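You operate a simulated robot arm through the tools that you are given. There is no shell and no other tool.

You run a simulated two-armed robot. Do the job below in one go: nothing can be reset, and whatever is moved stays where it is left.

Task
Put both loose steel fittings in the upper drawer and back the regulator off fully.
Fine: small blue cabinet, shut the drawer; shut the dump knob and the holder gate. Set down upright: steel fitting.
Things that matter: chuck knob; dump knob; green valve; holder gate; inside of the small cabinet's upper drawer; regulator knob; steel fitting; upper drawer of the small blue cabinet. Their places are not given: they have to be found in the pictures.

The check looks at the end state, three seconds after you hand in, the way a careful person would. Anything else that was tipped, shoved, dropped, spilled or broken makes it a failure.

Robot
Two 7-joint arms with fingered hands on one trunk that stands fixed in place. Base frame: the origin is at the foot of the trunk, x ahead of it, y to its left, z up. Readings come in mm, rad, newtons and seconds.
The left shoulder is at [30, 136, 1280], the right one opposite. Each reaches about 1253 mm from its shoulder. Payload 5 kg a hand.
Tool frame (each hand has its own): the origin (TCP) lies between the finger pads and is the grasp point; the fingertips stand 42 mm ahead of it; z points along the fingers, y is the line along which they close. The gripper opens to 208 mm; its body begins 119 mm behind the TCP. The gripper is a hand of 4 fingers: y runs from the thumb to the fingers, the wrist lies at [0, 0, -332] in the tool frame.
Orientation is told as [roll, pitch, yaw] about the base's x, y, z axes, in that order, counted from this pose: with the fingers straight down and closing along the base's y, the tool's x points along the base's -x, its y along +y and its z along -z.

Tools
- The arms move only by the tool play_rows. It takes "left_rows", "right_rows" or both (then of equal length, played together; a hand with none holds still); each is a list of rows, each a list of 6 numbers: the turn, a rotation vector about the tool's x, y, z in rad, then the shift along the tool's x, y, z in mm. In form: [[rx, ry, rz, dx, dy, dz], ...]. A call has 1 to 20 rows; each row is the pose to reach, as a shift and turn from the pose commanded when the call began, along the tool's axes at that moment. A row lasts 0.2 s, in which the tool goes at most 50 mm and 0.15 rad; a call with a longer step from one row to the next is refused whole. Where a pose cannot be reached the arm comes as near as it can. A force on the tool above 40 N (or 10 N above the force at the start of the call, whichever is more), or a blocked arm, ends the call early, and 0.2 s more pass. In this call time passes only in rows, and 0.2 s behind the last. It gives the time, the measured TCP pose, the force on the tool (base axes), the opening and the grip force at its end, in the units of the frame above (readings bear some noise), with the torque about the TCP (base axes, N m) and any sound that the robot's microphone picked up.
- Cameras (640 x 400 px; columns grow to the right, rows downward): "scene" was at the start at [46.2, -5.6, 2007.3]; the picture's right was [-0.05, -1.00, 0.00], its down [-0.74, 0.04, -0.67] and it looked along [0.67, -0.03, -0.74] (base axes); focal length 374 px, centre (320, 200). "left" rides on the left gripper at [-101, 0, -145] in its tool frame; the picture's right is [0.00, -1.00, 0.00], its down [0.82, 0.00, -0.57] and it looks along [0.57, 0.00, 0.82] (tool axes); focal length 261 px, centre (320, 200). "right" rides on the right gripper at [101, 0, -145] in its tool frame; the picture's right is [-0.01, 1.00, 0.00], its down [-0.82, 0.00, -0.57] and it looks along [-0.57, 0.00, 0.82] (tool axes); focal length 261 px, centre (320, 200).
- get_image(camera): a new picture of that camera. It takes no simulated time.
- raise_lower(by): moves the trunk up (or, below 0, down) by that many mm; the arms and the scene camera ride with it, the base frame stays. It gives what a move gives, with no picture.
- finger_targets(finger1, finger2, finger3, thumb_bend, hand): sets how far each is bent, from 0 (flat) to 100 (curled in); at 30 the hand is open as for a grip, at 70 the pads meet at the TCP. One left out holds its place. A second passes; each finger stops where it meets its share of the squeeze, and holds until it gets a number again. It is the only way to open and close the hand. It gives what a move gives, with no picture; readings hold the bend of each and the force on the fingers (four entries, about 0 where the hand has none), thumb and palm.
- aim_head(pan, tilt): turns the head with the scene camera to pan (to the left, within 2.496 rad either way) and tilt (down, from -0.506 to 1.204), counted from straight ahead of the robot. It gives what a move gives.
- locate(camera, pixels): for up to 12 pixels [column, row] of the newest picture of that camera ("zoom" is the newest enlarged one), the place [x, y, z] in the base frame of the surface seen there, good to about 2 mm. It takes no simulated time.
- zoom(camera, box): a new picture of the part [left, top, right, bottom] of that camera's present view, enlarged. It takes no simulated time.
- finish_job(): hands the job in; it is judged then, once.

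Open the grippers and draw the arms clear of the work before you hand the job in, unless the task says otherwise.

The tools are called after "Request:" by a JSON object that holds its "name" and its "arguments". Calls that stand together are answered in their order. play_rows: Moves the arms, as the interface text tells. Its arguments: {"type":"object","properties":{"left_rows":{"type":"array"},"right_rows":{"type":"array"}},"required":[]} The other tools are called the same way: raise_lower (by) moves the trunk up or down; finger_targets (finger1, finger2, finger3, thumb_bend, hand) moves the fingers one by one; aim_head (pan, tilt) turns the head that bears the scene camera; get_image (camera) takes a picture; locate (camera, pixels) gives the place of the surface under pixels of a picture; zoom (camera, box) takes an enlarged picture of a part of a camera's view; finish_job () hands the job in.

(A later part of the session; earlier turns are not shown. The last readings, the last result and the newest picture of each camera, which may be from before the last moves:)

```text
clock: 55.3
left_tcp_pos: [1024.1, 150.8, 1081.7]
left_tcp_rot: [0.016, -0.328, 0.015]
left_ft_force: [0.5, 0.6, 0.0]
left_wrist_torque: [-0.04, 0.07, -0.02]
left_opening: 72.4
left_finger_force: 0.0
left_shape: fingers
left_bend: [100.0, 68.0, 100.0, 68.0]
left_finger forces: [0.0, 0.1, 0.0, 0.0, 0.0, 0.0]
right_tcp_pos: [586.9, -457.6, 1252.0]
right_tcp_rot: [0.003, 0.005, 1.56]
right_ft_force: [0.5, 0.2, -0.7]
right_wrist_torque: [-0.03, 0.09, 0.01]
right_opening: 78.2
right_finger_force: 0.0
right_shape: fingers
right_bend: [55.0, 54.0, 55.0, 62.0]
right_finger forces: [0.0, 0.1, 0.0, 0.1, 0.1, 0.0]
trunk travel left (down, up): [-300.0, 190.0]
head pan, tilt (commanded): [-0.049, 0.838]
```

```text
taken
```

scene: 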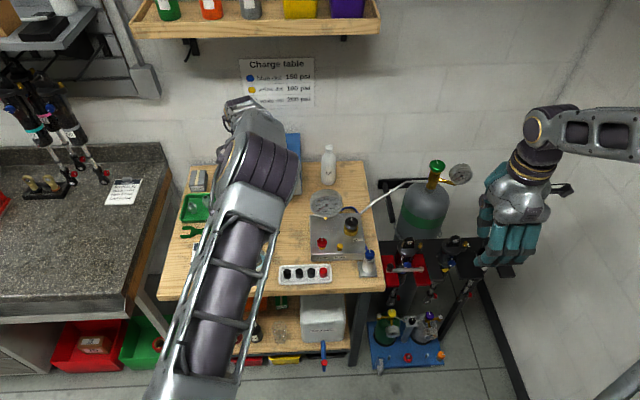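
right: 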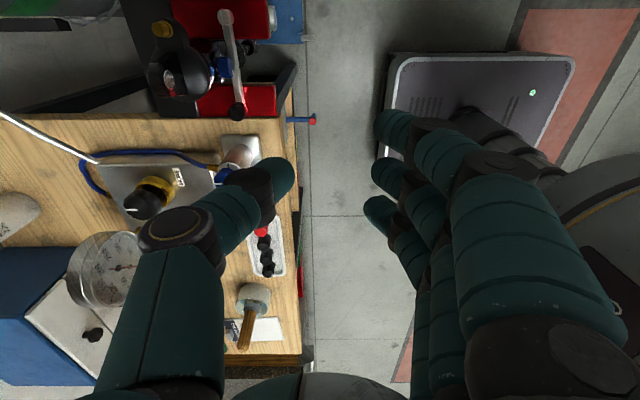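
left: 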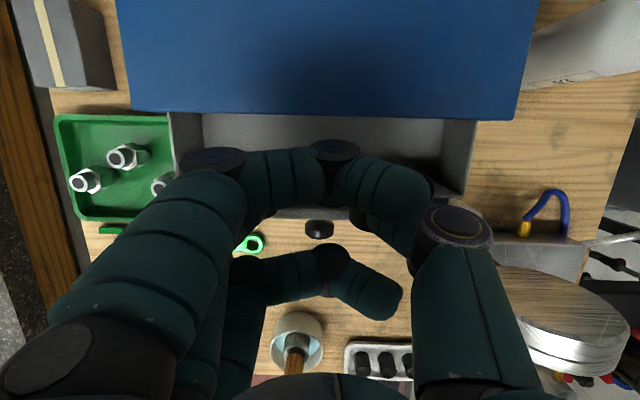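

The tips are inside behind the front panel with no contact force. I'll pull straight back 49 mm slowly.

Request:
{"name": "play_rows", "arguments": {"left_rows": [[0, 0, 0, 4.6, 0, -1.6], [0, 0, 0, 9.3, 0, -3.2], [0, 0, 0, 13.9, 0, -4.7], [0, 0, 0, 18.6, 0, -6.3], [0, 0, 0, 23.2, 0, -7.9], [0, 0, 0, 27.8, 0, -9.5], [0, 0, 0, 32.5, 0, -11.1], [0, 0, 0, 37.1, 0, -12.6], [0, 0, 0, 41.8, 0, -14.2], [0, 0, 0, 44.5, 0, -15.1], [0, 0, 0, 46.4, 0, -15.8]]}}

Request:
{"name": "get_image", "arguments": {"camera": "left"}}

Request:
{"name": "locate", "arguments": {"camera": "left", "pixels": [[200, 165], [450, 170], [330, 110], [460, 190], [320, 228], [260, 240], [320, 60]]}}

```text
clock: 57.7
left_tcp_pos: [975.2, 148.4, 1082.3]
left_tcp_rot: [0.014, -0.33, 0.015]
left_ft_force: [2.5, 0.3, 2.0]
left_wrist_torque: [-0.03, -0.12, 0.04]
left_opening: 72.6
left_finger_force: 1.4
left_shape: fingers
left_bend: [100.0, 68.0, 100.0, 68.0]
left_finger forces: [0.0, 0.0, 0.0, 0.0, 2.6, 0.1]
right_tcp_pos: [585.4, -459.0, 1252.9]
right_tcp_rot: [0.001, 0.006, 1.56]
right_ft_force: [-0.6, 0.0, -0.3]
right_wrist_torque: [-0.02, -0.02, 0.0]
right_opening: 78.3
right_finger_force: 0.0
right_shape: fingers
right_bend: [55.0, 54.0, 55.0, 62.0]
right_finger forces: [0.0, 0.0, 0.0, 0.0, 0.0, 0.0]
trunk travel left (down, up): [-300.0, 190.0]
head pan, tilt (commanded): [-0.049, 0.838]
```

```text
taken
```

left: 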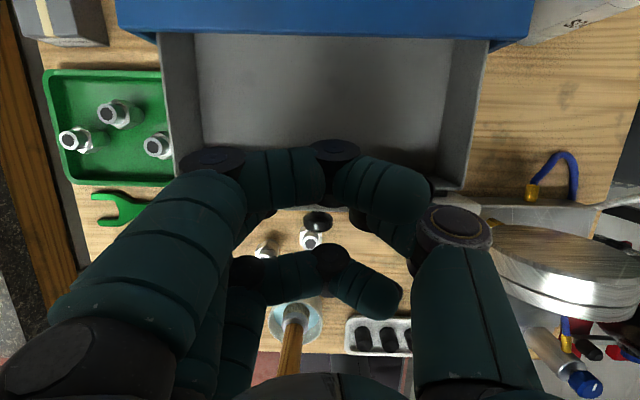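

```text
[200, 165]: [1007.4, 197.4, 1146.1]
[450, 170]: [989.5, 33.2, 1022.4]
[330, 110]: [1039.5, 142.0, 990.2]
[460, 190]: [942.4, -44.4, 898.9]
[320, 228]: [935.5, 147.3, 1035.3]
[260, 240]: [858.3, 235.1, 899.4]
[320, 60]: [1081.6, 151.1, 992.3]
```

The drawer is now about 105 mm open (knob front at x≈932). I'll lift the fingertips out, move back above fitting B with pitch -0.25, and preset the middle finger and thumb.

Request:
{"name": "play_rows", "arguments": {"left_rows": [[0, 0, 0, -7.7, 0, -13.2], [0, 0, 0, -19, 0, -46.3], [0.006, 0.027, 0.003, 12.2, 3, -57], [0.012, 0.053, 0.007, 48.1, 7, -69.3], [0.018, 0.08, 0.01, 83.5, 10.6, -81.4]]}}

Request:
{"name": "finger_targets", "arguments": {"hand": "left", "finger2": 60, "thumb_bend": 56}}

Request:
{"name": "get_image", "arguments": {"camera": "left"}}

Request:
{"name": "get_image", "arguments": {"camera": "scene"}}

```text
clock: 58.9
left_tcp_pos: [868.0, 157.6, 1133.5]
left_tcp_rot: [-0.002, -0.247, 0.005]
left_ft_force: [-1.0, -0.8, -0.7]
left_wrist_torque: [0.04, -0.08, 0.03]
left_opening: 72.4
left_finger_force: 0.1
left_shape: fingers
left_bend: [100.0, 68.0, 100.0, 68.0]
left_finger forces: [0.1, 0.0, 0.0, 0.1, 0.1, 0.0]
right_tcp_pos: [584.7, -460.1, 1252.8]
right_tcp_rot: [0.004, 0.007, 1.56]
right_ft_force: [-0.6, 0.5, -0.1]
right_wrist_torque: [-0.03, -0.06, -0.02]
right_opening: 78.2
right_finger_force: 0.1
right_shape: fingers
right_bend: [55.0, 54.0, 55.0, 62.0]
right_finger forces: [0.0, 0.0, 0.0, 0.0, 0.1, 0.0]
trunk travel left (down, up): [-300.0, 190.0]
head pan, tilt (commanded): [-0.049, 0.838]
```

```text
clock: 59.9
left_tcp_pos: [868.0, 155.8, 1133.8]
left_tcp_rot: [-0.003, -0.249, 0.007]
left_ft_force: [-0.4, 0.2, 0.3]
left_wrist_torque: [-0.02, -0.02, 0.02]
left_opening: 79.6
left_finger_force: 0.1
left_shape: fingers
left_bend: [100.0, 60.0, 100.0, 56.0]
left_finger forces: [0.0, 0.1, 0.1, 0.0, 0.1, 0.0]
right_tcp_pos: [585.6, -459.8, 1253.9]
right_tcp_rot: [0.001, 0.007, 1.559]
right_ft_force: [-0.5, -0.5, -0.2]
right_wrist_torque: [-0.04, 0.0, -0.03]
right_opening: 78.1
right_finger_force: 0.0
right_shape: fingers
right_bend: [55.0, 54.0, 55.0, 62.0]
right_finger forces: [0.1, 0.0, 0.0, 0.0, 0.0, 0.0]
trunk travel left (down, up): [-300.0, 190.0]
head pan, tilt (commanded): [-0.049, 0.838]
```

```text
taken
```

left: 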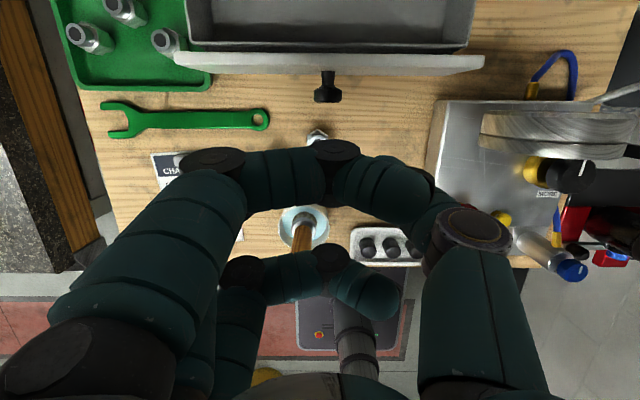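

```text
taken
```

scene: 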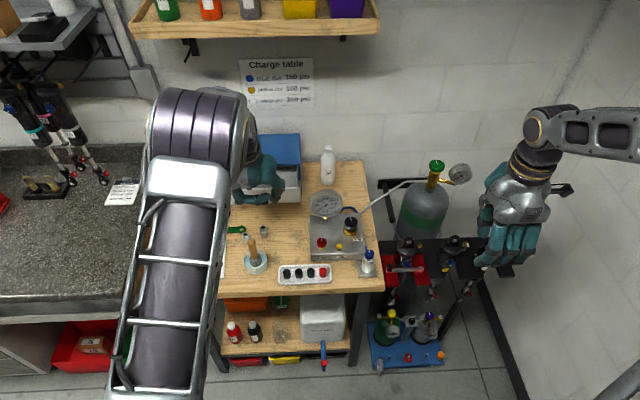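

The curled finger hides the fitting from the hand camera, but positions are known: hand at (868,157,1134), fitting B at (878.5,159). I'll descend vertically to TCP z≈958 so the pads come level with the hex.

Request:
{"name": "play_rows", "arguments": {"left_rows": [[0, 0, 0, 10.4, 0.6, 42.5], [0, 0, 0, 20.8, 1.2, 85], [0, 0, 0, 29.9, 1.8, 122.4], [0, 0, 0, 36.5, 2.2, 149.6], [0, 0, 0, 41.5, 2.5, 170]]}}

Request:
{"name": "get_image", "arguments": {"camera": "left"}}

Request:
{"name": "zoom", "arguments": {"camera": "scene", "box": [210, 180, 310, 270]}}

```text
clock: 61.1
left_tcp_pos: [871.1, 158.4, 958.9]
left_tcp_rot: [0.0, -0.249, 0.006]
left_ft_force: [1.3, -0.6, 0.4]
left_wrist_torque: [-0.01, 0.03, -0.03]
left_opening: 79.6
left_finger_force: 0.4
left_shape: fingers
left_bend: [100.0, 60.0, 100.0, 56.0]
left_finger forces: [0.0, 0.2, 0.0, 0.1, 0.0, 0.0]
right_tcp_pos: [585.4, -458.9, 1253.1]
right_tcp_rot: [0.002, 0.005, 1.561]
right_ft_force: [0.1, -0.1, -0.1]
right_wrist_torque: [-0.04, 0.03, 0.01]
right_opening: 78.2
right_finger_force: 0.1
right_shape: fingers
right_bend: [55.0, 54.0, 55.0, 62.0]
right_finger forces: [0.1, 0.0, 0.0, 0.0, 0.1, 0.0]
trunk travel left (down, up): [-300.0, 190.0]
head pan, tilt (commanded): [-0.049, 0.838]
```

```text
taken
```

left: 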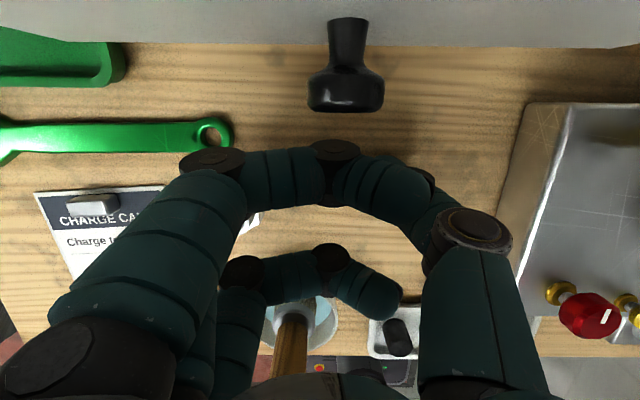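

```text
4.44 times, centred on (260, 225) of scene
```

zoom: 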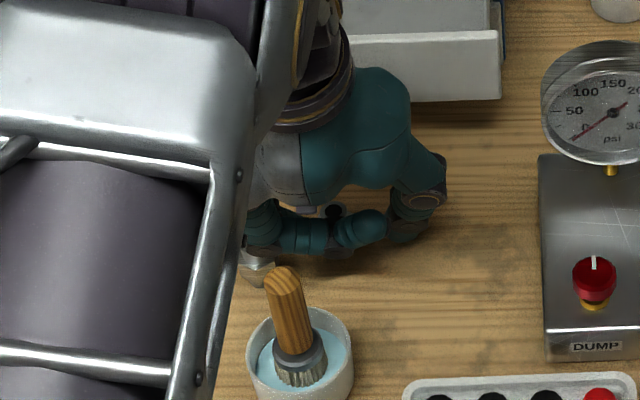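

The pads should straddle fitting B now (it's hidden behind the curled finger). I'll close in small steps watching finger forces.

Request:
{"name": "finger_targets", "arguments": {"hand": "left", "finger2": 63.5, "thumb_bend": 62.5}}

Request:
{"name": "finger_targets", "arguments": {"hand": "left", "finger2": 65, "thumb_bend": 64.5}}

```text
clock: 62.1
left_tcp_pos: [870.4, 158.5, 958.8]
left_tcp_rot: [-0.002, -0.246, 0.007]
left_ft_force: [-0.1, -1.1, 0.5]
left_wrist_torque: [0.0, 0.01, -0.03]
left_opening: 75.9
left_finger_force: 0.0
left_shape: fingers
left_bend: [100.0, 63.0, 100.0, 62.0]
left_finger forces: [0.1, 0.3, 0.0, 0.1, 0.0, 0.0]
right_tcp_pos: [586.2, -459.0, 1252.8]
right_tcp_rot: [0.001, 0.008, 1.561]
right_ft_force: [0.0, -0.6, 0.3]
right_wrist_torque: [-0.01, 0.0, -0.01]
right_opening: 78.3
right_finger_force: 0.0
right_shape: fingers
right_bend: [55.0, 54.0, 55.0, 62.0]
right_finger forces: [0.0, 0.0, 0.1, 0.0, 0.0, 0.1]
trunk travel left (down, up): [-300.0, 190.0]
head pan, tilt (commanded): [-0.049, 0.838]
```

```text
clock: 63.1
left_tcp_pos: [871.0, 157.1, 959.0]
left_tcp_rot: [-0.002, -0.248, 0.008]
left_ft_force: [0.3, -0.4, -0.6]
left_wrist_torque: [0.01, 0.0, 0.03]
left_opening: 74.8
left_finger_force: 1.5
left_shape: fingers
left_bend: [100.0, 64.0, 100.0, 64.0]
left_finger forces: [0.0, 1.3, 0.1, 0.0, 1.4, 0.0]
right_tcp_pos: [585.8, -459.0, 1253.5]
right_tcp_rot: [0.002, 0.006, 1.561]
right_ft_force: [-0.6, 0.1, 0.5]
right_wrist_torque: [-0.01, 0.02, 0.01]
right_opening: 78.5
right_finger_force: 0.0
right_shape: fingers
right_bend: [55.0, 54.0, 55.0, 62.0]
right_finger forces: [0.0, 0.0, 0.0, 0.1, 0.0, 0.1]
trunk travel left (down, up): [-300.0, 190.0]
head pan, tilt (commanded): [-0.049, 0.838]
```

Both pads now touch (1.3 / 1.4 N). I'll squeeze firmer.

Request:
{"name": "finger_targets", "arguments": {"hand": "left", "finger2": 70, "thumb_bend": 69}}

```text
clock: 64.1
left_tcp_pos: [871.8, 157.9, 959.0]
left_tcp_rot: [-0.002, -0.247, 0.008]
left_ft_force: [-0.7, -0.2, -0.6]
left_wrist_torque: [-0.02, 0.02, 0.0]
left_opening: 73.7
left_finger_force: 10.6
left_shape: fingers
left_bend: [100.0, 64.0, 100.0, 67.0]
left_finger forces: [0.0, 10.3, 0.0, 0.0, 10.6, 0.1]
right_tcp_pos: [585.9, -458.3, 1254.4]
right_tcp_rot: [0.001, 0.006, 1.56]
right_ft_force: [0.9, -0.6, 0.5]
right_wrist_torque: [-0.01, 0.01, -0.01]
right_opening: 78.4
right_finger_force: 0.0
right_shape: fingers
right_bend: [55.0, 54.0, 55.0, 62.0]
right_finger forces: [0.0, 0.0, 0.1, 0.0, 0.0, 0.0]
trunk travel left (down, up): [-300.0, 190.0]
head pan, tilt (commanded): [-0.049, 0.838]
```

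The grip is balanced at about 10 N each side. I'll lift straight up 60 mm slowly and check from the scene camera.

Request:
{"name": "play_rows", "arguments": {"left_rows": [[0, 0, 0, -1.2, 0, -4.8], [0, 0, 0, -3.7, 0, -14.5], [0, 0, 0, -8.6, 0, -34], [0, 0, 0, -14.8, 0, -58.1]]}}

Request:
{"name": "zoom", "arguments": {"camera": "scene", "box": [210, 170, 310, 260]}}

Request:
{"name": "get_image", "arguments": {"camera": "left"}}

```text
clock: 65.1
left_tcp_pos: [869.6, 158.8, 1019.5]
left_tcp_rot: [-0.001, -0.246, 0.005]
left_ft_force: [-0.6, 0.5, -2.1]
left_wrist_torque: [0.01, -0.06, -0.01]
left_opening: 73.5
left_finger_force: 10.1
left_shape: fingers
left_bend: [100.0, 64.0, 100.0, 67.0]
left_finger forces: [0.0, 10.4, 0.1, 0.0, 10.5, 0.1]
right_tcp_pos: [585.4, -459.4, 1253.7]
right_tcp_rot: [0.001, 0.006, 1.561]
right_ft_force: [-0.7, -0.1, -0.1]
right_wrist_torque: [-0.03, -0.03, -0.01]
right_opening: 78.2
right_finger_force: 0.0
right_shape: fingers
right_bend: [55.0, 54.0, 55.0, 62.0]
right_finger forces: [0.0, 0.0, 0.0, 0.1, 0.1, 0.0]
trunk travel left (down, up): [-300.0, 190.0]
head pan, tilt (commanded): [-0.049, 0.838]
```

```text
4.44 times, centred on (260, 215) of scene
```

zoom: 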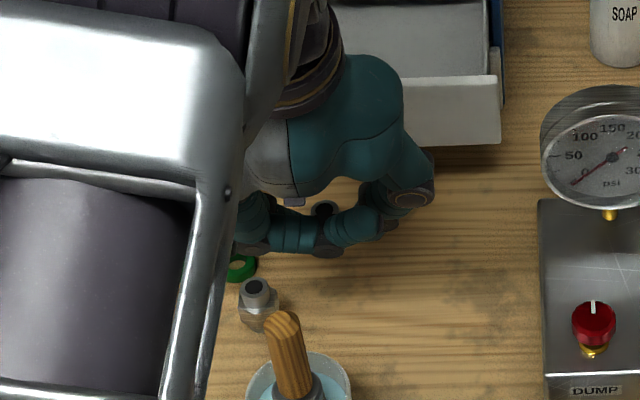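

```text
taken
```

left: 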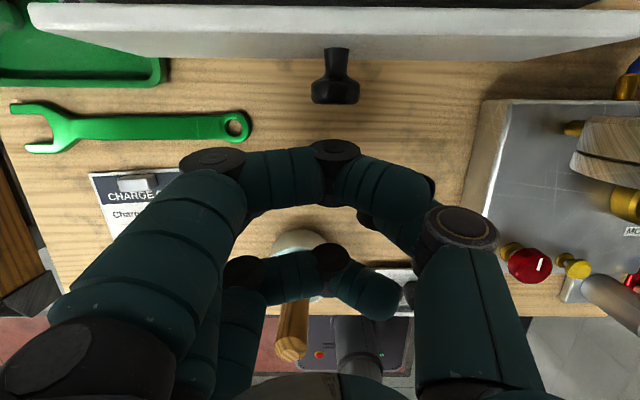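

The weight reads about 2 N and the dark bore of the fitting shows between the fingers at (325,208), so it's held. I'll zoom in to check that it's upright.

Request:
{"name": "zoom", "arguments": {"camera": "scene", "box": [250, 195, 290, 225]}}

Request:
{"name": "locate", "arguments": {"camera": "zoom", "pixels": [[305, 200], [300, 180], [320, 200], [290, 200], [310, 215]]}}

```text
13.33 times, centred on (270, 210) of scene
```

zoom: 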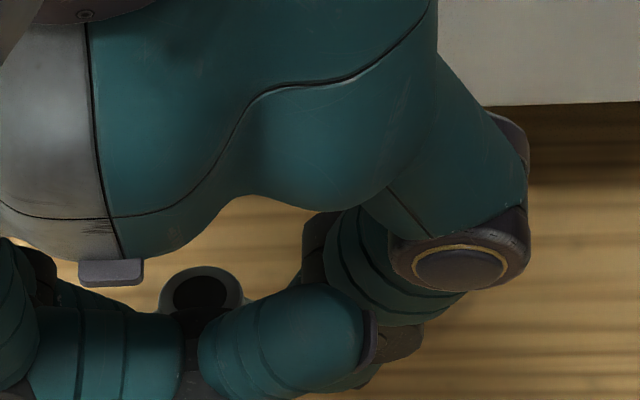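

```text
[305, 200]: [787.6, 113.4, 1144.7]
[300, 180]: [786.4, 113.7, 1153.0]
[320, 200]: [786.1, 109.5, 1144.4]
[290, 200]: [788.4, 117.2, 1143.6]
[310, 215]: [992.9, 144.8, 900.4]
```

I'll locate the neck rim of the held fitting (around (200,290) in the zoom) to check its tilt.

Request:
{"name": "locate", "arguments": {"camera": "zoom", "pixels": [[167, 295], [235, 293], [200, 270], [185, 272], [218, 272], [200, 290], [230, 282], [172, 282]]}}

```text
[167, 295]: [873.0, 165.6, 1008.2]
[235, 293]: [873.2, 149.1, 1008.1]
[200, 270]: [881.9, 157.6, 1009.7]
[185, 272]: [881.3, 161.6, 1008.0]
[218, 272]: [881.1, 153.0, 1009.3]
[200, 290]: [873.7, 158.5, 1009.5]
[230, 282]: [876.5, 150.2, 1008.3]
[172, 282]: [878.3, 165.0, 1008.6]
```

The rim is level (z≈1008–1009 all round), so the fitting hangs upright, its centre about 3.5 mm ahead of the TCP and its base 59 mm below it. To gain reach over the drawer I'll raise the trunk 100 mm, which lifts the hand too.

Request:
{"name": "raise_lower", "arguments": {"by": 100}}

Request:
{"name": "get_image", "arguments": {"camera": "scene"}}

```text
clock: 66.5
left_tcp_pos: [871.3, 159.2, 1117.6]
left_tcp_rot: [-0.002, -0.245, 0.007]
left_ft_force: [-0.4, 0.0, -0.6]
left_wrist_torque: [0.03, 0.03, 0.02]
left_opening: 73.5
left_finger_force: 10.3
left_shape: fingers
left_bend: [100.0, 64.0, 100.0, 67.0]
left_finger forces: [0.1, 10.3, 0.0, 0.0, 10.6, 0.1]
right_tcp_pos: [586.5, -458.3, 1352.4]
right_tcp_rot: [0.003, 0.005, 1.56]
right_ft_force: [0.2, 0.0, 0.1]
right_wrist_torque: [-0.01, 0.0, -0.02]
right_opening: 78.3
right_finger_force: 0.1
right_shape: fingers
right_bend: [55.0, 54.0, 55.0, 62.0]
right_finger forces: [0.1, 0.1, 0.0, 0.0, 0.0, 0.1]
trunk travel left (down, up): [-400.0, 90.0]
head pan, tilt (commanded): [-0.049, 0.838]
```

```text
taken
```

scene: 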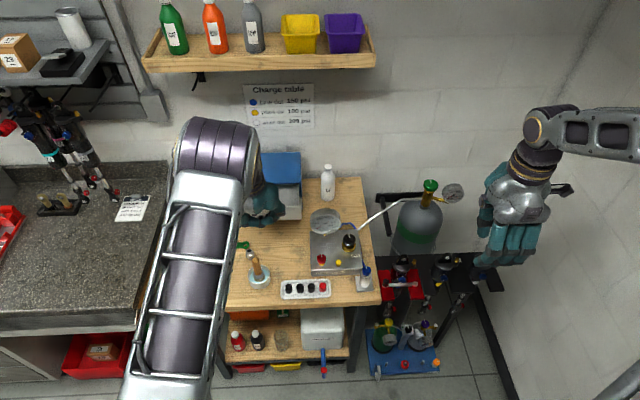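

Still held at 10 N. I'll lift 15 mm more and carry the fitting forward over the drawer to about (1000,190), staying above the front panel.

Request:
{"name": "play_rows", "arguments": {"left_rows": [[0, 0, 0, -3.7, 0, -14.5], [0, 0, 0, -34.1, 7.8, -6.8], [0, 0, 0, -64.5, 15.5, 0.8], [0, 0, 0, -95, 23.3, 8.5], [0, 0, 0, -125.4, 31, 16.1]]}}

Request:
{"name": "get_image", "arguments": {"camera": "left"}}

Request:
{"name": "zoom", "arguments": {"camera": "scene", "box": [220, 140, 340, 230]}}

```text
clock: 67.7
left_tcp_pos: [999.4, 191.5, 1131.3]
left_tcp_rot: [-0.002, -0.246, 0.008]
left_ft_force: [0.8, 0.0, -2.0]
left_wrist_torque: [0.0, 0.13, -0.02]
left_opening: 73.6
left_finger_force: 10.1
left_shape: fingers
left_bend: [100.0, 64.0, 100.0, 67.0]
left_finger forces: [0.0, 10.3, 0.0, 0.0, 10.7, 0.0]
right_tcp_pos: [589.2, -457.9, 1352.9]
right_tcp_rot: [0.004, 0.009, 1.56]
right_ft_force: [0.5, 0.9, 0.5]
right_wrist_torque: [-0.08, 0.16, -0.02]
right_opening: 78.3
right_finger_force: 0.1
right_shape: fingers
right_bend: [55.0, 54.0, 55.0, 62.0]
right_finger forces: [0.0, 0.0, 0.0, 0.0, 0.0, 0.1]
trunk travel left (down, up): [-400.0, 90.0]
head pan, tilt (commanded): [-0.049, 0.838]
```

```text
taken
```

left: 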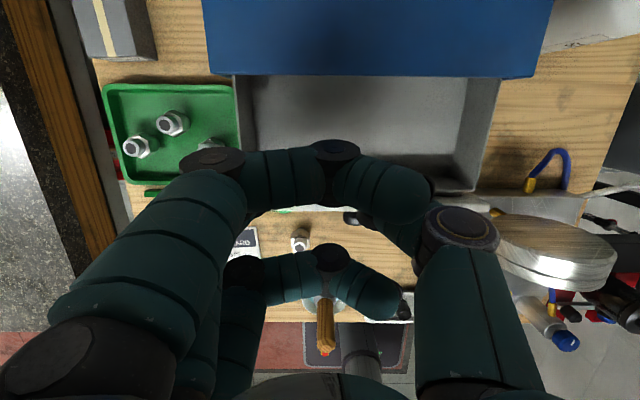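

```text
4.44 times, centred on (280, 185) of scene
```

zoom: 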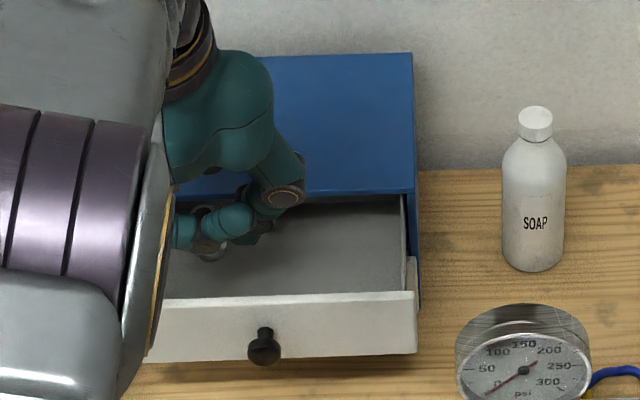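

The fitting hangs over the drawer near (212,250) in the zoom. I'll verify the drawer front's position and the fitting's position before lowering.

Request:
{"name": "locate", "arguments": {"camera": "zoom", "pixels": [[300, 298], [380, 294], [264, 330], [264, 345], [300, 260], [212, 245], [205, 258], [225, 255], [170, 290], [395, 250]]}}

Request:
{"name": "zoom", "arguments": {"camera": "scene", "box": [250, 175, 290, 205]}}

```text
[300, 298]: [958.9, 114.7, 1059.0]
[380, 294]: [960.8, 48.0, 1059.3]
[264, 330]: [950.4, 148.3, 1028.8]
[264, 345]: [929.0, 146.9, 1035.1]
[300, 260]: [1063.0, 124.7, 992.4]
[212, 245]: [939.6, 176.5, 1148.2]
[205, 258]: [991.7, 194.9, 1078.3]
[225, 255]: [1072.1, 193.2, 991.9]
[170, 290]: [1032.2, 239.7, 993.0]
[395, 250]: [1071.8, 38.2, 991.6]
```

```text
13.33 times, centred on (270, 190) of scene
```

zoom: 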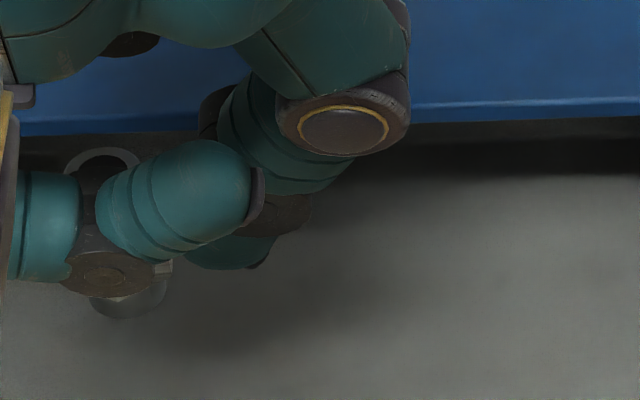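

I'll locate the fitting's rim and base in this closer zoom.

Request:
{"name": "locate", "arguments": {"camera": "zoom", "pixels": [[100, 153], [75, 162], [130, 155], [88, 155], [115, 153], [130, 312], [115, 305], [150, 300], [130, 295]]}}

```text
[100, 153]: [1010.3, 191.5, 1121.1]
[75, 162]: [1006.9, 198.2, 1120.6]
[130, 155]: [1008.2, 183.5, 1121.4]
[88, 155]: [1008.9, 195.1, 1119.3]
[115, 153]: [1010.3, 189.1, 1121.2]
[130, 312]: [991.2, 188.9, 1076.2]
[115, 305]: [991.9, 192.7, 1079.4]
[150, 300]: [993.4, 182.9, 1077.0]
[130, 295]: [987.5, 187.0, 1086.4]
```

The fitting is upright at about (1000,190), base z≈1073. I'll lower it 78 mm to just above the drawer floor (991.5).

Request:
{"name": "play_rows", "arguments": {"left_rows": [[0, 0, 0, 4.9, 0, 19.4], [0, 0, 0, 9.8, 0, 38.8], [0, 0, 0, 14.2, 0, 56.2], [0, 0, 0, 17.1, 0, 67.9], [0, 0, 0, 18.6, 0, 73.7], [0, 0, 0, 19.1, 0, 75.6]]}}

Request:
{"name": "zoom", "arguments": {"camera": "scene", "box": [240, 170, 300, 215]}}

```text
clock: 69.1
left_tcp_pos: [996.3, 191.1, 1053.9]
left_tcp_rot: [-0.002, -0.248, 0.008]
left_ft_force: [0.0, 0.1, -1.4]
left_wrist_torque: [-0.03, 0.03, 0.0]
left_opening: 73.7
left_finger_force: 10.4
left_shape: fingers
left_bend: [100.0, 64.0, 100.0, 67.0]
left_finger forces: [0.0, 10.4, 0.1, 0.0, 10.6, 0.0]
right_tcp_pos: [585.9, -458.8, 1354.8]
right_tcp_rot: [0.003, 0.003, 1.561]
right_ft_force: [-0.3, -0.3, -0.2]
right_wrist_torque: [0.04, 0.03, 0.01]
right_opening: 78.4
right_finger_force: 0.1
right_shape: fingers
right_bend: [55.0, 54.0, 55.0, 62.0]
right_finger forces: [0.0, 0.1, 0.0, 0.1, 0.0, 0.0]
trunk travel left (down, up): [-400.0, 90.0]
head pan, tilt (commanded): [-0.049, 0.838]
```

```text
8.89 times, centred on (270, 192) of scene
```

zoom: 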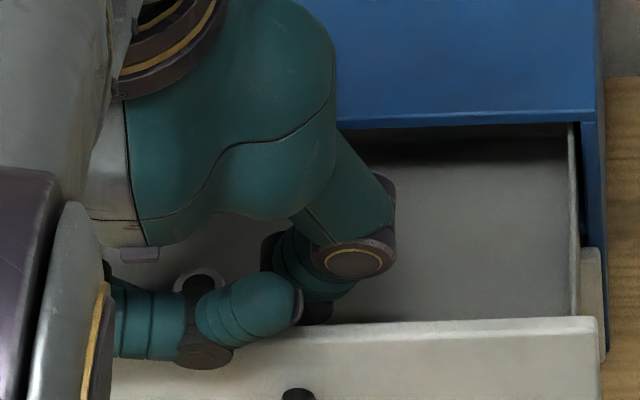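

It is inside the drawer and not yet touching. I'll check the rim height (around (200,272)) and lower in 1 mm steps until it touches.

Request:
{"name": "locate", "arguments": {"camera": "zoom", "pixels": [[200, 270], [180, 280], [218, 275], [190, 272], [210, 271]]}}

Request:
{"name": "play_rows", "arguments": {"left_rows": [[0, 0, 0, 0.25, 0, 1], [0, 0, 0, 0.5, 0, 1.9], [0, 0, 0, 0.75, 0, 2.9]]}}

```text
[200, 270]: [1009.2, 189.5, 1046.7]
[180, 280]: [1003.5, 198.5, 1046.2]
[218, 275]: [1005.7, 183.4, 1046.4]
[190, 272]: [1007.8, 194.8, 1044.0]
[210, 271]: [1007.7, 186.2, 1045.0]
```

```text
clock: 69.9
left_tcp_pos: [996.3, 190.8, 1053.2]
left_tcp_rot: [-0.003, -0.247, 0.007]
left_ft_force: [-0.2, 0.9, -0.1]
left_wrist_torque: [-0.01, 0.06, -0.01]
left_opening: 73.7
left_finger_force: 11.3
left_shape: fingers
left_bend: [100.0, 64.0, 100.0, 67.0]
left_finger forces: [0.1, 10.4, 1.6, 0.1, 10.7, 0.1]
right_tcp_pos: [585.2, -459.4, 1353.6]
right_tcp_rot: [0.002, 0.005, 1.561]
right_ft_force: [0.5, 0.4, 0.2]
right_wrist_torque: [-0.01, -0.04, 0.03]
right_opening: 78.3
right_finger_force: 0.0
right_shape: fingers
right_bend: [55.0, 54.0, 55.0, 62.0]
right_finger forces: [0.0, 0.0, 0.0, 0.0, 0.0, 0.0]
trunk travel left (down, up): [-400.0, 90.0]
head pan, tilt (commanded): [-0.049, 0.838]
```

Finger 3 now feels 1.6 N, so the curled finger is touching the top of the drawer front, with the fitting about 3 mm above the floor. I'll look at where the contact is.

Request:
{"name": "zoom", "arguments": {"camera": "scene", "box": [240, 180, 290, 215]}}

Request:
{"name": "locate", "arguments": {"camera": "zoom", "pixels": [[240, 310], [215, 320], [260, 330], [230, 335], [160, 310], [290, 300], [330, 290], [380, 280], [450, 275], [200, 195]]}}

```text
11.43 times, centred on (265, 198) of scene
```

zoom: 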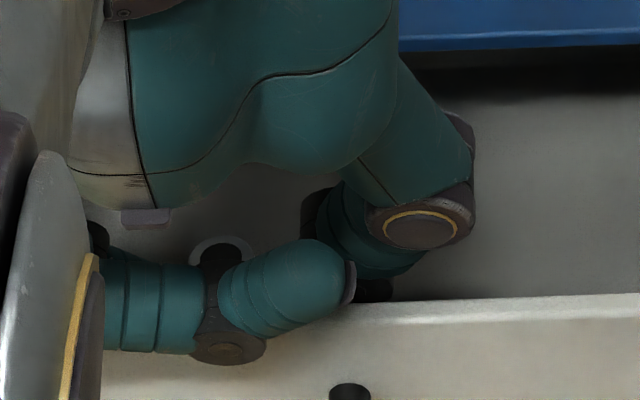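

```text
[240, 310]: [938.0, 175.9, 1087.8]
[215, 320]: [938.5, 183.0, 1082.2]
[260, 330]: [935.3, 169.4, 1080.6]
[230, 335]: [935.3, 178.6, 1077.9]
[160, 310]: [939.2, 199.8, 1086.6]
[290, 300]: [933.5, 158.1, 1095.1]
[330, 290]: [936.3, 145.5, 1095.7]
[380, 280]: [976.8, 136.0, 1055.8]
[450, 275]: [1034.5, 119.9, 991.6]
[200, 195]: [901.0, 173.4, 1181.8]
```

The curled finger's joint overlaps the panel's outer top edge slightly. I'll raise 1.5 mm, shift 6 mm toward me, and lower again gently.

Request:
{"name": "play_rows", "arguments": {"left_rows": [[0, 0, 0, -0.4, 0, -1.5], [0, 0, 0, 2.5, 0, -2.2], [0, 0, 0, 5.5, 0, -2.9], [0, 0, 0, 5.8, 0, -1.5], [0, 0, 0, 6.2, 0, 0], [0, 0, 0, 6.55, 0, 1.4]]}}

Request:
{"name": "zoom", "arguments": {"camera": "scene", "box": [240, 180, 290, 215]}}

Request:
{"name": "locate", "arguments": {"camera": "zoom", "pixels": [[222, 240], [195, 255], [250, 255], [210, 243], [235, 243]]}}

```text
clock: 71.3
left_tcp_pos: [991.8, 190.1, 1050.9]
left_tcp_rot: [-0.002, -0.249, 0.008]
left_ft_force: [5.6, -0.5, 8.2]
left_wrist_torque: [-0.36, 0.11, 0.21]
left_opening: 73.3
left_finger_force: 15.4
left_shape: fingers
left_bend: [100.0, 64.0, 100.0, 67.0]
left_finger forces: [0.0, 11.1, 0.1, 0.0, 20.1, 0.0]
right_tcp_pos: [585.8, -458.8, 1353.3]
right_tcp_rot: [0.002, 0.004, 1.56]
right_ft_force: [0.1, 0.1, -0.1]
right_wrist_torque: [0.0, 0.01, 0.01]
right_opening: 78.2
right_finger_force: 0.1
right_shape: fingers
right_bend: [55.0, 54.0, 55.0, 62.0]
right_finger forces: [0.1, 0.0, 0.0, 0.0, 0.1, 0.0]
trunk travel left (down, up): [-400.0, 90.0]
head pan, tilt (commanded): [-0.049, 0.838]
```

```text
11.43 times, centred on (265, 198) of scene
```

zoom: 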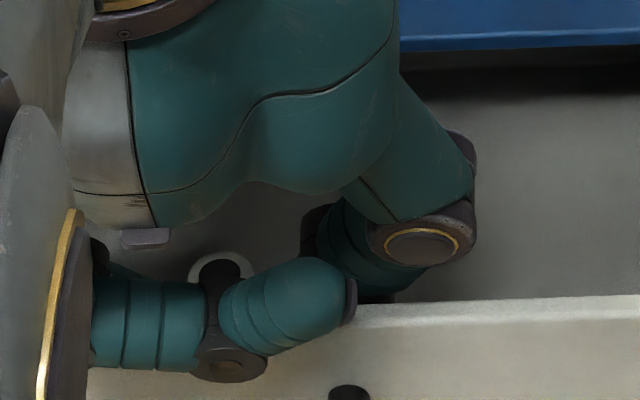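

```text
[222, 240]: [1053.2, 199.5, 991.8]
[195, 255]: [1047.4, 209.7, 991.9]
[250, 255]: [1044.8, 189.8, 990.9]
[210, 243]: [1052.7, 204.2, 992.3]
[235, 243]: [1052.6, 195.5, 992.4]
```

There's upward force of 8 N, so the fitting is on the floor, and a slight push of the thumb on the panel. I'll check the rim's level before releasing.

Request:
{"name": "locate", "arguments": {"camera": "zoom", "pixels": [[222, 257], [200, 266], [246, 266], [193, 275], [253, 275], [232, 258], [210, 260]]}}

```text
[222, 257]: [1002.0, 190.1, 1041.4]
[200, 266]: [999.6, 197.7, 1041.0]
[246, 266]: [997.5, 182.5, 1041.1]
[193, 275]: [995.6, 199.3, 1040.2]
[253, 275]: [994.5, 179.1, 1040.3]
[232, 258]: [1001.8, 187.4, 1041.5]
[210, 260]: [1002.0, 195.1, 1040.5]
```

The rim sits at z≈1041 (floor + 48–49), so the fitting stands on the drawer floor at about (994.5,189). I'll open finger and thumb modestly to release it.

Request:
{"name": "finger_targets", "arguments": {"hand": "left", "finger2": 61, "thumb_bend": 62}}

Request:
{"name": "zoom", "arguments": {"camera": "scene", "box": [240, 180, 290, 215]}}

Request:
{"name": "locate", "arguments": {"camera": "zoom", "pixels": [[222, 257], [200, 266], [246, 266], [193, 275], [253, 275], [232, 258], [210, 260]]}}

```text
clock: 72.3
left_tcp_pos: [990.2, 191.1, 1050.4]
left_tcp_rot: [-0.003, -0.249, 0.007]
left_ft_force: [12.8, 4.9, 12.1]
left_wrist_torque: [-0.48, 0.08, 0.48]
left_opening: 74.5
left_finger_force: 8.2
left_shape: fingers
left_bend: [100.0, 61.0, 100.0, 63.0]
left_finger forces: [0.0, 0.5, 0.2, 0.0, 15.5, 0.0]
right_tcp_pos: [586.3, -457.8, 1354.5]
right_tcp_rot: [0.001, 0.007, 1.561]
right_ft_force: [0.1, 0.2, 0.4]
right_wrist_torque: [-0.04, -0.03, -0.02]
right_opening: 78.3
right_finger_force: 0.1
right_shape: fingers
right_bend: [55.0, 54.0, 55.0, 62.0]
right_finger forces: [0.0, 0.1, 0.0, 0.0, 0.1, 0.0]
trunk travel left (down, up): [-400.0, 90.0]
head pan, tilt (commanded): [-0.049, 0.838]
```

```text
11.43 times, centred on (265, 198) of scene
```

zoom: 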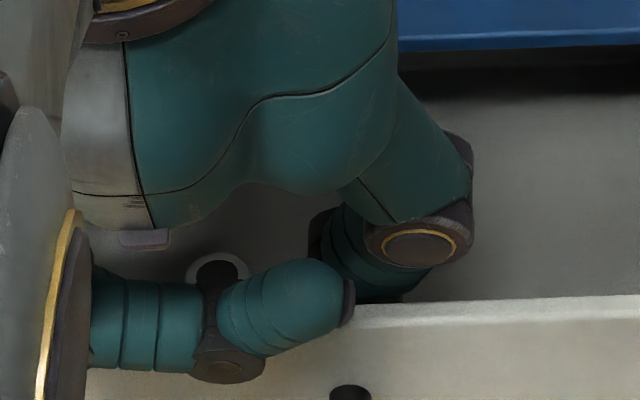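

```text
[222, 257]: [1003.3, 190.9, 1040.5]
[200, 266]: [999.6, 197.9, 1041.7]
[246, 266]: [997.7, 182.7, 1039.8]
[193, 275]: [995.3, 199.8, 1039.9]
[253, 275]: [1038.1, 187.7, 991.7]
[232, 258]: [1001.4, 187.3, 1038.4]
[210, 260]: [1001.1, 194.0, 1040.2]
```

The fitting stayed put (rim z≈1040); the thumb still presses the front panel with 15 N. I'll ease the hand 4 mm forward (+x) to unload, and check forces.

Request:
{"name": "play_rows", "arguments": {"left_rows": [[0, 0, 0, -2, 0, 0.5], [0, 0, 0, -3.9, 0, 1]]}}

Request:
{"name": "zoom", "arguments": {"camera": "scene", "box": [240, 180, 290, 215]}}

Request:
{"name": "locate", "arguments": {"camera": "zoom", "pixels": [[218, 254], [200, 262], [240, 260], [193, 272], [247, 272], [228, 255], [450, 306]]}}

```text
clock: 72.9
left_tcp_pos: [991.3, 190.9, 1047.6]
left_tcp_rot: [0.0, -0.246, 0.009]
left_ft_force: [-0.3, 5.5, 11.6]
left_wrist_torque: [-0.29, 0.14, 0.18]
left_opening: 75.1
left_finger_force: 9.2
left_shape: fingers
left_bend: [100.0, 61.0, 100.0, 63.0]
left_finger forces: [0.1, 0.1, 9.0, 0.0, 8.6, 0.0]
right_tcp_pos: [584.3, -459.0, 1353.1]
right_tcp_rot: [0.002, 0.008, 1.56]
right_ft_force: [0.1, 0.0, -1.0]
right_wrist_torque: [-0.01, -0.04, 0.01]
right_opening: 78.2
right_finger_force: 0.0
right_shape: fingers
right_bend: [55.0, 54.0, 55.0, 62.0]
right_finger forces: [0.0, 0.1, 0.0, 0.1, 0.0, 0.0]
trunk travel left (down, up): [-400.0, 90.0]
head pan, tilt (commanded): [-0.049, 0.838]
```

```text
11.43 times, centred on (265, 198) of scene
```

zoom: 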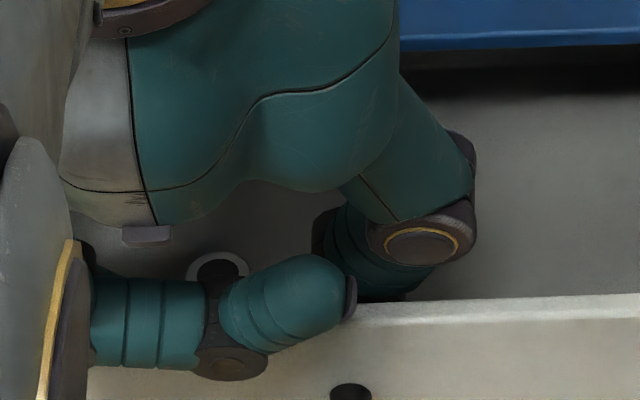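

```text
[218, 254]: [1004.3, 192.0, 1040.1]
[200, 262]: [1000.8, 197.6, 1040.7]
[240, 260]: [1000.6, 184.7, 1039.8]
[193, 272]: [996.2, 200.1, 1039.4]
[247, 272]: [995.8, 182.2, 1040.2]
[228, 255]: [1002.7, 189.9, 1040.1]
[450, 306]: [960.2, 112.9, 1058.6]
```

The fitting still stands (rim z≈1040 all round). I'll lift the hand straight up 90 mm, slowly at first.

Request:
{"name": "play_rows", "arguments": {"left_rows": [[0, 0, 0, -1.2, 0, -4.8], [0, 0, 0, -3.7, 0, -14.5], [0, 0, 0, -8.6, 0, -33.9], [0, 0, 0, -14.7, 0, -58.2], [0, 0, 0, -22, 0, -87.3]]}}

Request:
{"name": "zoom", "arguments": {"camera": "scene", "box": [230, 170, 310, 220]}}

Request:
{"name": "get_image", "arguments": {"camera": "left"}}

```text
clock: 74.1
left_tcp_pos: [991.6, 190.9, 1141.2]
left_tcp_rot: [-0.002, -0.249, 0.007]
left_ft_force: [-0.9, -0.3, -1.1]
left_wrist_torque: [0.0, -0.21, 0.03]
left_opening: 75.5
left_finger_force: 0.0
left_shape: fingers
left_bend: [100.0, 61.0, 100.0, 62.0]
left_finger forces: [0.1, 0.0, 0.0, 0.0, 0.0, 0.0]
right_tcp_pos: [584.9, -458.5, 1353.7]
right_tcp_rot: [0.001, 0.005, 1.56]
right_ft_force: [-1.1, 0.2, -0.1]
right_wrist_torque: [0.05, -0.09, -0.03]
right_opening: 78.2
right_finger_force: 0.2
right_shape: fingers
right_bend: [55.0, 54.0, 55.0, 62.0]
right_finger forces: [0.1, 0.1, 0.0, 0.0, 0.1, 0.0]
trunk travel left (down, up): [-400.0, 90.0]
head pan, tilt (commanded): [-0.049, 0.838]
```

```text
8.00 times, centred on (270, 195) of scene
```

zoom: 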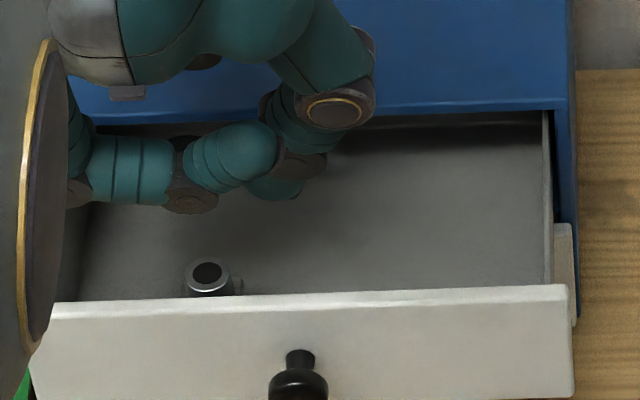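

```text
taken
```

left: 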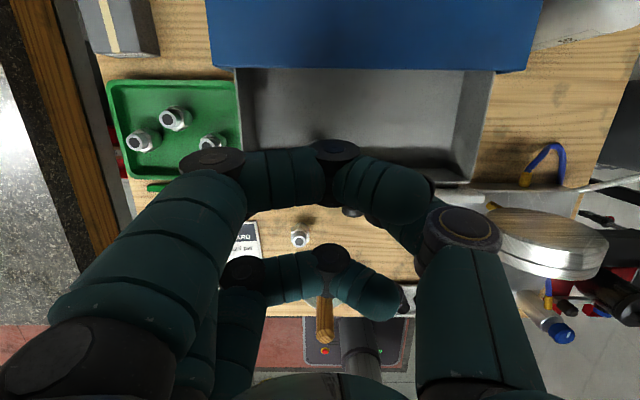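

Fitting B stands upright in the drawer. Next fitting A: I'll locate it again from both cameras (left view near (300,238)).

Request:
{"name": "zoom", "arguments": {"camera": "left", "box": [270, 215, 330, 255]}}

Request:
{"name": "locate", "arguments": {"camera": "zoom", "pixels": [[320, 230], [280, 230], [360, 230], [320, 190], [320, 270], [250, 230], [390, 250], [320, 300]]}}

Request:
{"name": "zoom", "arguments": {"camera": "scene", "box": [230, 230, 290, 275]}}

```text
10.00 times, centred on (300, 235) of left
```

zoom: 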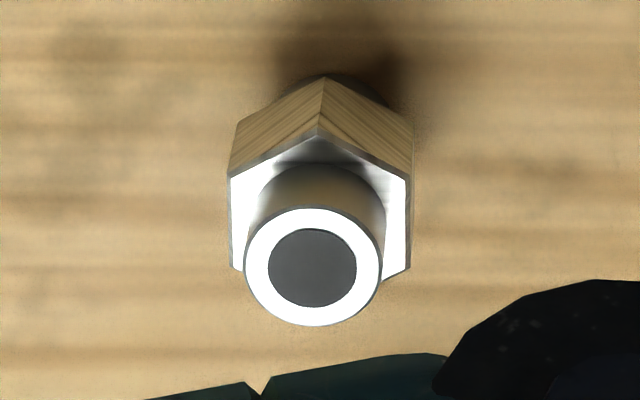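

```text
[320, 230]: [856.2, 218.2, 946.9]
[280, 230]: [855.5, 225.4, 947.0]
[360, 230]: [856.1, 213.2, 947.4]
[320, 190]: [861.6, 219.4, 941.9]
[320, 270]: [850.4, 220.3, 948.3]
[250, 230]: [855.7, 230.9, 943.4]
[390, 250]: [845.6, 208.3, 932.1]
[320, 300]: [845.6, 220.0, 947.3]
```

```text
8.89 times, centred on (260, 252) of scene
```

zoom: 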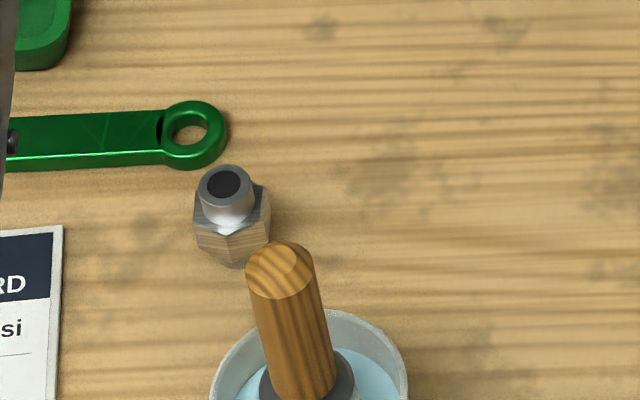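

I'll cross-check fitting A's centre with the scene camera (rim centre near (225,184) in the zoom).

Request:
{"name": "locate", "arguments": {"camera": "zoom", "pixels": [[202, 186], [248, 183], [224, 170], [226, 200], [224, 184], [232, 222], [205, 215], [262, 205], [280, 265], [190, 150]]}}

Request:
{"name": "zoom", "arguments": {"camera": "scene", "box": [240, 190, 280, 215]}}

Request:
{"name": "locate", "arguments": {"camera": "zoom", "pixels": [[195, 235], [165, 240], [225, 240], [195, 215], [195, 258]]}}

```text
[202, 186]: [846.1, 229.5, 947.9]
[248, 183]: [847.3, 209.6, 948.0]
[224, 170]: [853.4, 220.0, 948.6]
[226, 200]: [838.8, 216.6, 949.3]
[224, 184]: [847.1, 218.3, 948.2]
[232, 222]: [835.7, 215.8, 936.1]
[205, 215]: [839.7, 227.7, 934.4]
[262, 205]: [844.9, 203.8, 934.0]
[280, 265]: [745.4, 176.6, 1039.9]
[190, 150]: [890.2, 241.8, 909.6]
```

```text
16.00 times, centred on (260, 202) of scene
```

zoom: 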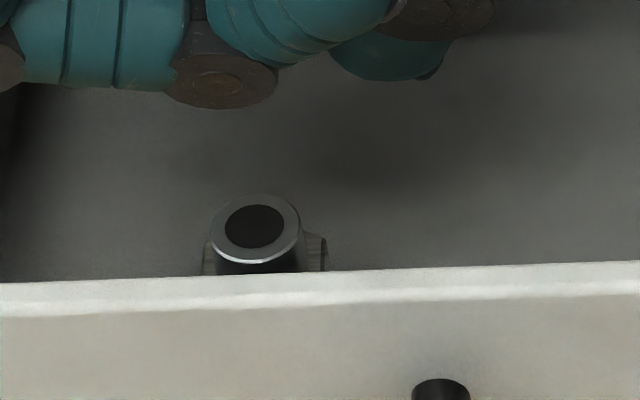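

```text
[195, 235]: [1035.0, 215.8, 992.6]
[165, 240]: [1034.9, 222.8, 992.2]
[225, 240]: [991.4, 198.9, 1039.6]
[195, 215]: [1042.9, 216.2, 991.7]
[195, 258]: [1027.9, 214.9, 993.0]
```

Fitting A is at about (847,219.5). I'll move back above it at height, easing the pitch to -0.20, with finger and thumb preset.

Request:
{"name": "play_rows", "arguments": {"left_rows": [[0, 0.012, 0, 36.6, 7, -9.2], [0, 0.024, 0, 73.2, 14, -18.4], [0, 0.037, 0, 109.8, 21, -27.7], [0, 0.049, 0, 146.4, 28, -36.9]]}}

Request:
{"name": "finger_targets", "arguments": {"hand": "left", "finger2": 60, "thumb_bend": 57}}

Request:
{"name": "get_image", "arguments": {"camera": "scene"}}

```text
clock: 75.1
left_tcp_pos: [841.5, 217.1, 1142.5]
left_tcp_rot: [-0.002, -0.202, 0.004]
left_ft_force: [-0.4, -0.1, 0.2]
left_wrist_torque: [0.0, -0.08, 0.0]
left_opening: 75.7
left_finger_force: 0.0
left_shape: fingers
left_bend: [100.0, 61.0, 100.0, 62.0]
left_finger forces: [0.0, 0.0, 0.1, 0.0, 0.0, 0.1]
right_tcp_pos: [584.0, -459.7, 1354.0]
right_tcp_rot: [0.0, 0.007, 1.56]
right_ft_force: [-1.3, -1.0, 1.1]
right_wrist_torque: [-0.06, -0.1, -0.03]
right_opening: 78.6
right_finger_force: 0.1
right_shape: fingers
right_bend: [55.0, 54.0, 55.0, 62.0]
right_finger forces: [0.0, 0.0, 0.0, 0.1, 0.0, 0.0]
trunk travel left (down, up): [-400.0, 90.0]
head pan, tilt (commanded): [-0.049, 0.838]
```

```text
clock: 76.1
left_tcp_pos: [844.1, 217.7, 1139.3]
left_tcp_rot: [-0.002, -0.198, 0.008]
left_ft_force: [-0.4, 0.8, -0.6]
left_wrist_torque: [-0.02, -0.02, 0.05]
left_opening: 79.7
left_finger_force: 0.1
left_shape: fingers
left_bend: [100.0, 60.0, 100.0, 56.0]
left_finger forces: [0.1, 0.0, 0.0, 0.0, 0.0, 0.0]
right_tcp_pos: [583.8, -457.7, 1352.8]
right_tcp_rot: [0.003, 0.006, 1.561]
right_ft_force: [-0.2, -0.3, -0.2]
right_wrist_torque: [0.0, -0.04, 0.03]
right_opening: 78.2
right_finger_force: 0.1
right_shape: fingers
right_bend: [55.0, 54.0, 55.0, 62.0]
right_finger forces: [0.0, 0.0, 0.1, 0.0, 0.1, 0.1]
trunk travel left (down, up): [-400.0, 90.0]
head pan, tilt (commanded): [-0.049, 0.838]
```

```text
taken
```

scene: 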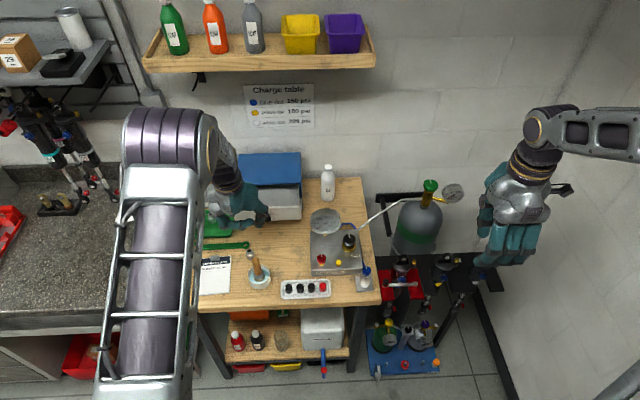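

The hand is above fitting A at (843.5,217.5,1140). I'll descend straight to z≈959 with a small y correction.

Request:
{"name": "play_rows", "arguments": {"left_rows": [[0, 0, 0, 9.5, 0.4, 44.3], [0, 0, 0, 19, 0.8, 88.5], [0, 0, 0, 27.3, 1.1, 127.4], [0, 0, 0, 33.4, 1.3, 155.8], [0, 0, 0, 37.9, 1.5, 177]]}}

Request:
{"name": "zoom", "arguments": {"camera": "scene", "box": [200, 195, 300, 290]}}

Request:
{"name": "get_image", "arguments": {"camera": "left"}}

```text
clock: 77.3
left_tcp_pos: [842.1, 219.1, 958.1]
left_tcp_rot: [-0.002, -0.2, 0.008]
left_ft_force: [1.1, 0.3, 0.8]
left_wrist_torque: [0.0, 0.15, -0.02]
left_opening: 79.8
left_finger_force: 0.0
left_shape: fingers
left_bend: [100.0, 60.0, 100.0, 56.0]
left_finger forces: [0.2, 0.0, 0.0, 0.1, 0.0, 0.1]
right_tcp_pos: [586.8, -458.2, 1352.8]
right_tcp_rot: [0.001, 0.005, 1.56]
right_ft_force: [-0.8, -0.2, -0.3]
right_wrist_torque: [-0.01, 0.02, 0.03]
right_opening: 78.3
right_finger_force: 0.1
right_shape: fingers
right_bend: [55.0, 54.0, 55.0, 62.0]
right_finger forces: [0.1, 0.0, 0.0, 0.0, 0.0, 0.0]
trunk travel left (down, up): [-400.0, 90.0]
head pan, tilt (commanded): [-0.049, 0.838]
```

```text
4.21 times, centred on (250, 242) of scene
```

zoom: 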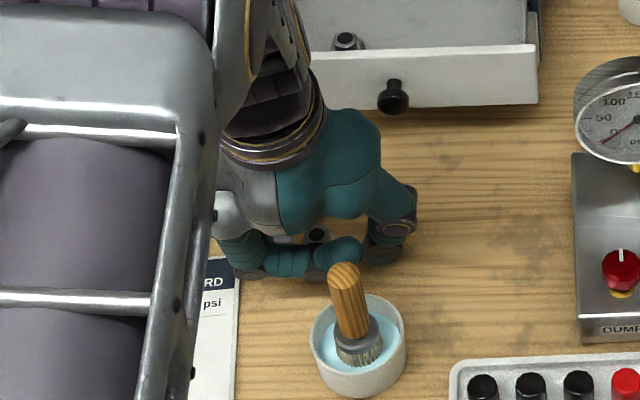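

```text
taken
```

left: 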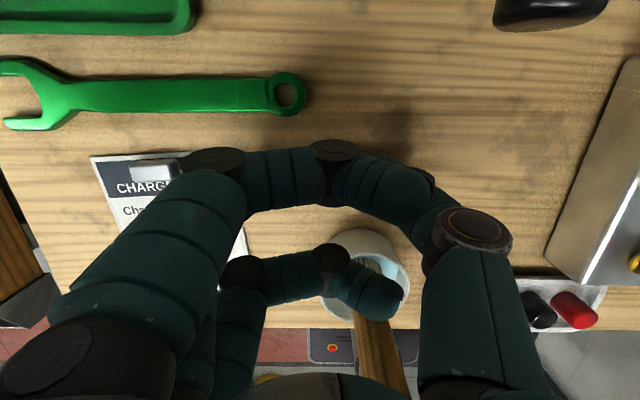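

No contact, the brush is clear, and the neck is visible at (317,235). I'll close in small steps.

Request:
{"name": "finger_targets", "arguments": {"hand": "left", "finger2": 63.5, "thumb_bend": 62.5}}

Request:
{"name": "finger_targets", "arguments": {"hand": "left", "finger2": 65, "thumb_bend": 64.5}}

```text
clock: 78.3
left_tcp_pos: [841.5, 219.1, 958.1]
left_tcp_rot: [-0.001, -0.2, 0.006]
left_ft_force: [0.5, 0.5, 0.5]
left_wrist_torque: [0.03, 0.01, 0.05]
left_opening: 75.7
left_finger_force: 0.3
left_shape: fingers
left_bend: [100.0, 63.0, 100.0, 62.0]
left_finger forces: [0.1, 0.3, 0.1, 0.0, 0.0, 0.1]
right_tcp_pos: [586.2, -458.6, 1354.3]
right_tcp_rot: [0.002, 0.007, 1.56]
right_ft_force: [0.4, 0.3, 0.2]
right_wrist_torque: [0.02, 0.03, 0.02]
right_opening: 78.2
right_finger_force: 0.0
right_shape: fingers
right_bend: [55.0, 54.0, 55.0, 62.0]
right_finger forces: [0.0, 0.0, 0.1, 0.0, 0.0, 0.0]
trunk travel left (down, up): [-400.0, 90.0]
head pan, tilt (commanded): [-0.049, 0.838]
```

```text
clock: 79.3
left_tcp_pos: [842.0, 218.7, 958.0]
left_tcp_rot: [-0.002, -0.198, 0.007]
left_ft_force: [0.4, 0.0, 0.0]
left_wrist_torque: [0.04, -0.01, 0.0]
left_opening: 74.9
left_finger_force: 1.6
left_shape: fingers
left_bend: [100.0, 64.0, 100.0, 64.0]
left_finger forces: [0.0, 1.4, 0.1, 0.0, 1.4, 0.0]
right_tcp_pos: [585.6, -458.6, 1354.1]
right_tcp_rot: [0.001, 0.006, 1.56]
right_ft_force: [0.3, -0.1, -0.2]
right_wrist_torque: [0.02, 0.02, 0.01]
right_opening: 78.2
right_finger_force: 0.1
right_shape: fingers
right_bend: [55.0, 54.0, 55.0, 62.0]
right_finger forces: [0.1, 0.0, 0.0, 0.0, 0.1, 0.1]
trunk travel left (down, up): [-400.0, 90.0]
head pan, tilt (commanded): [-0.049, 0.838]
```

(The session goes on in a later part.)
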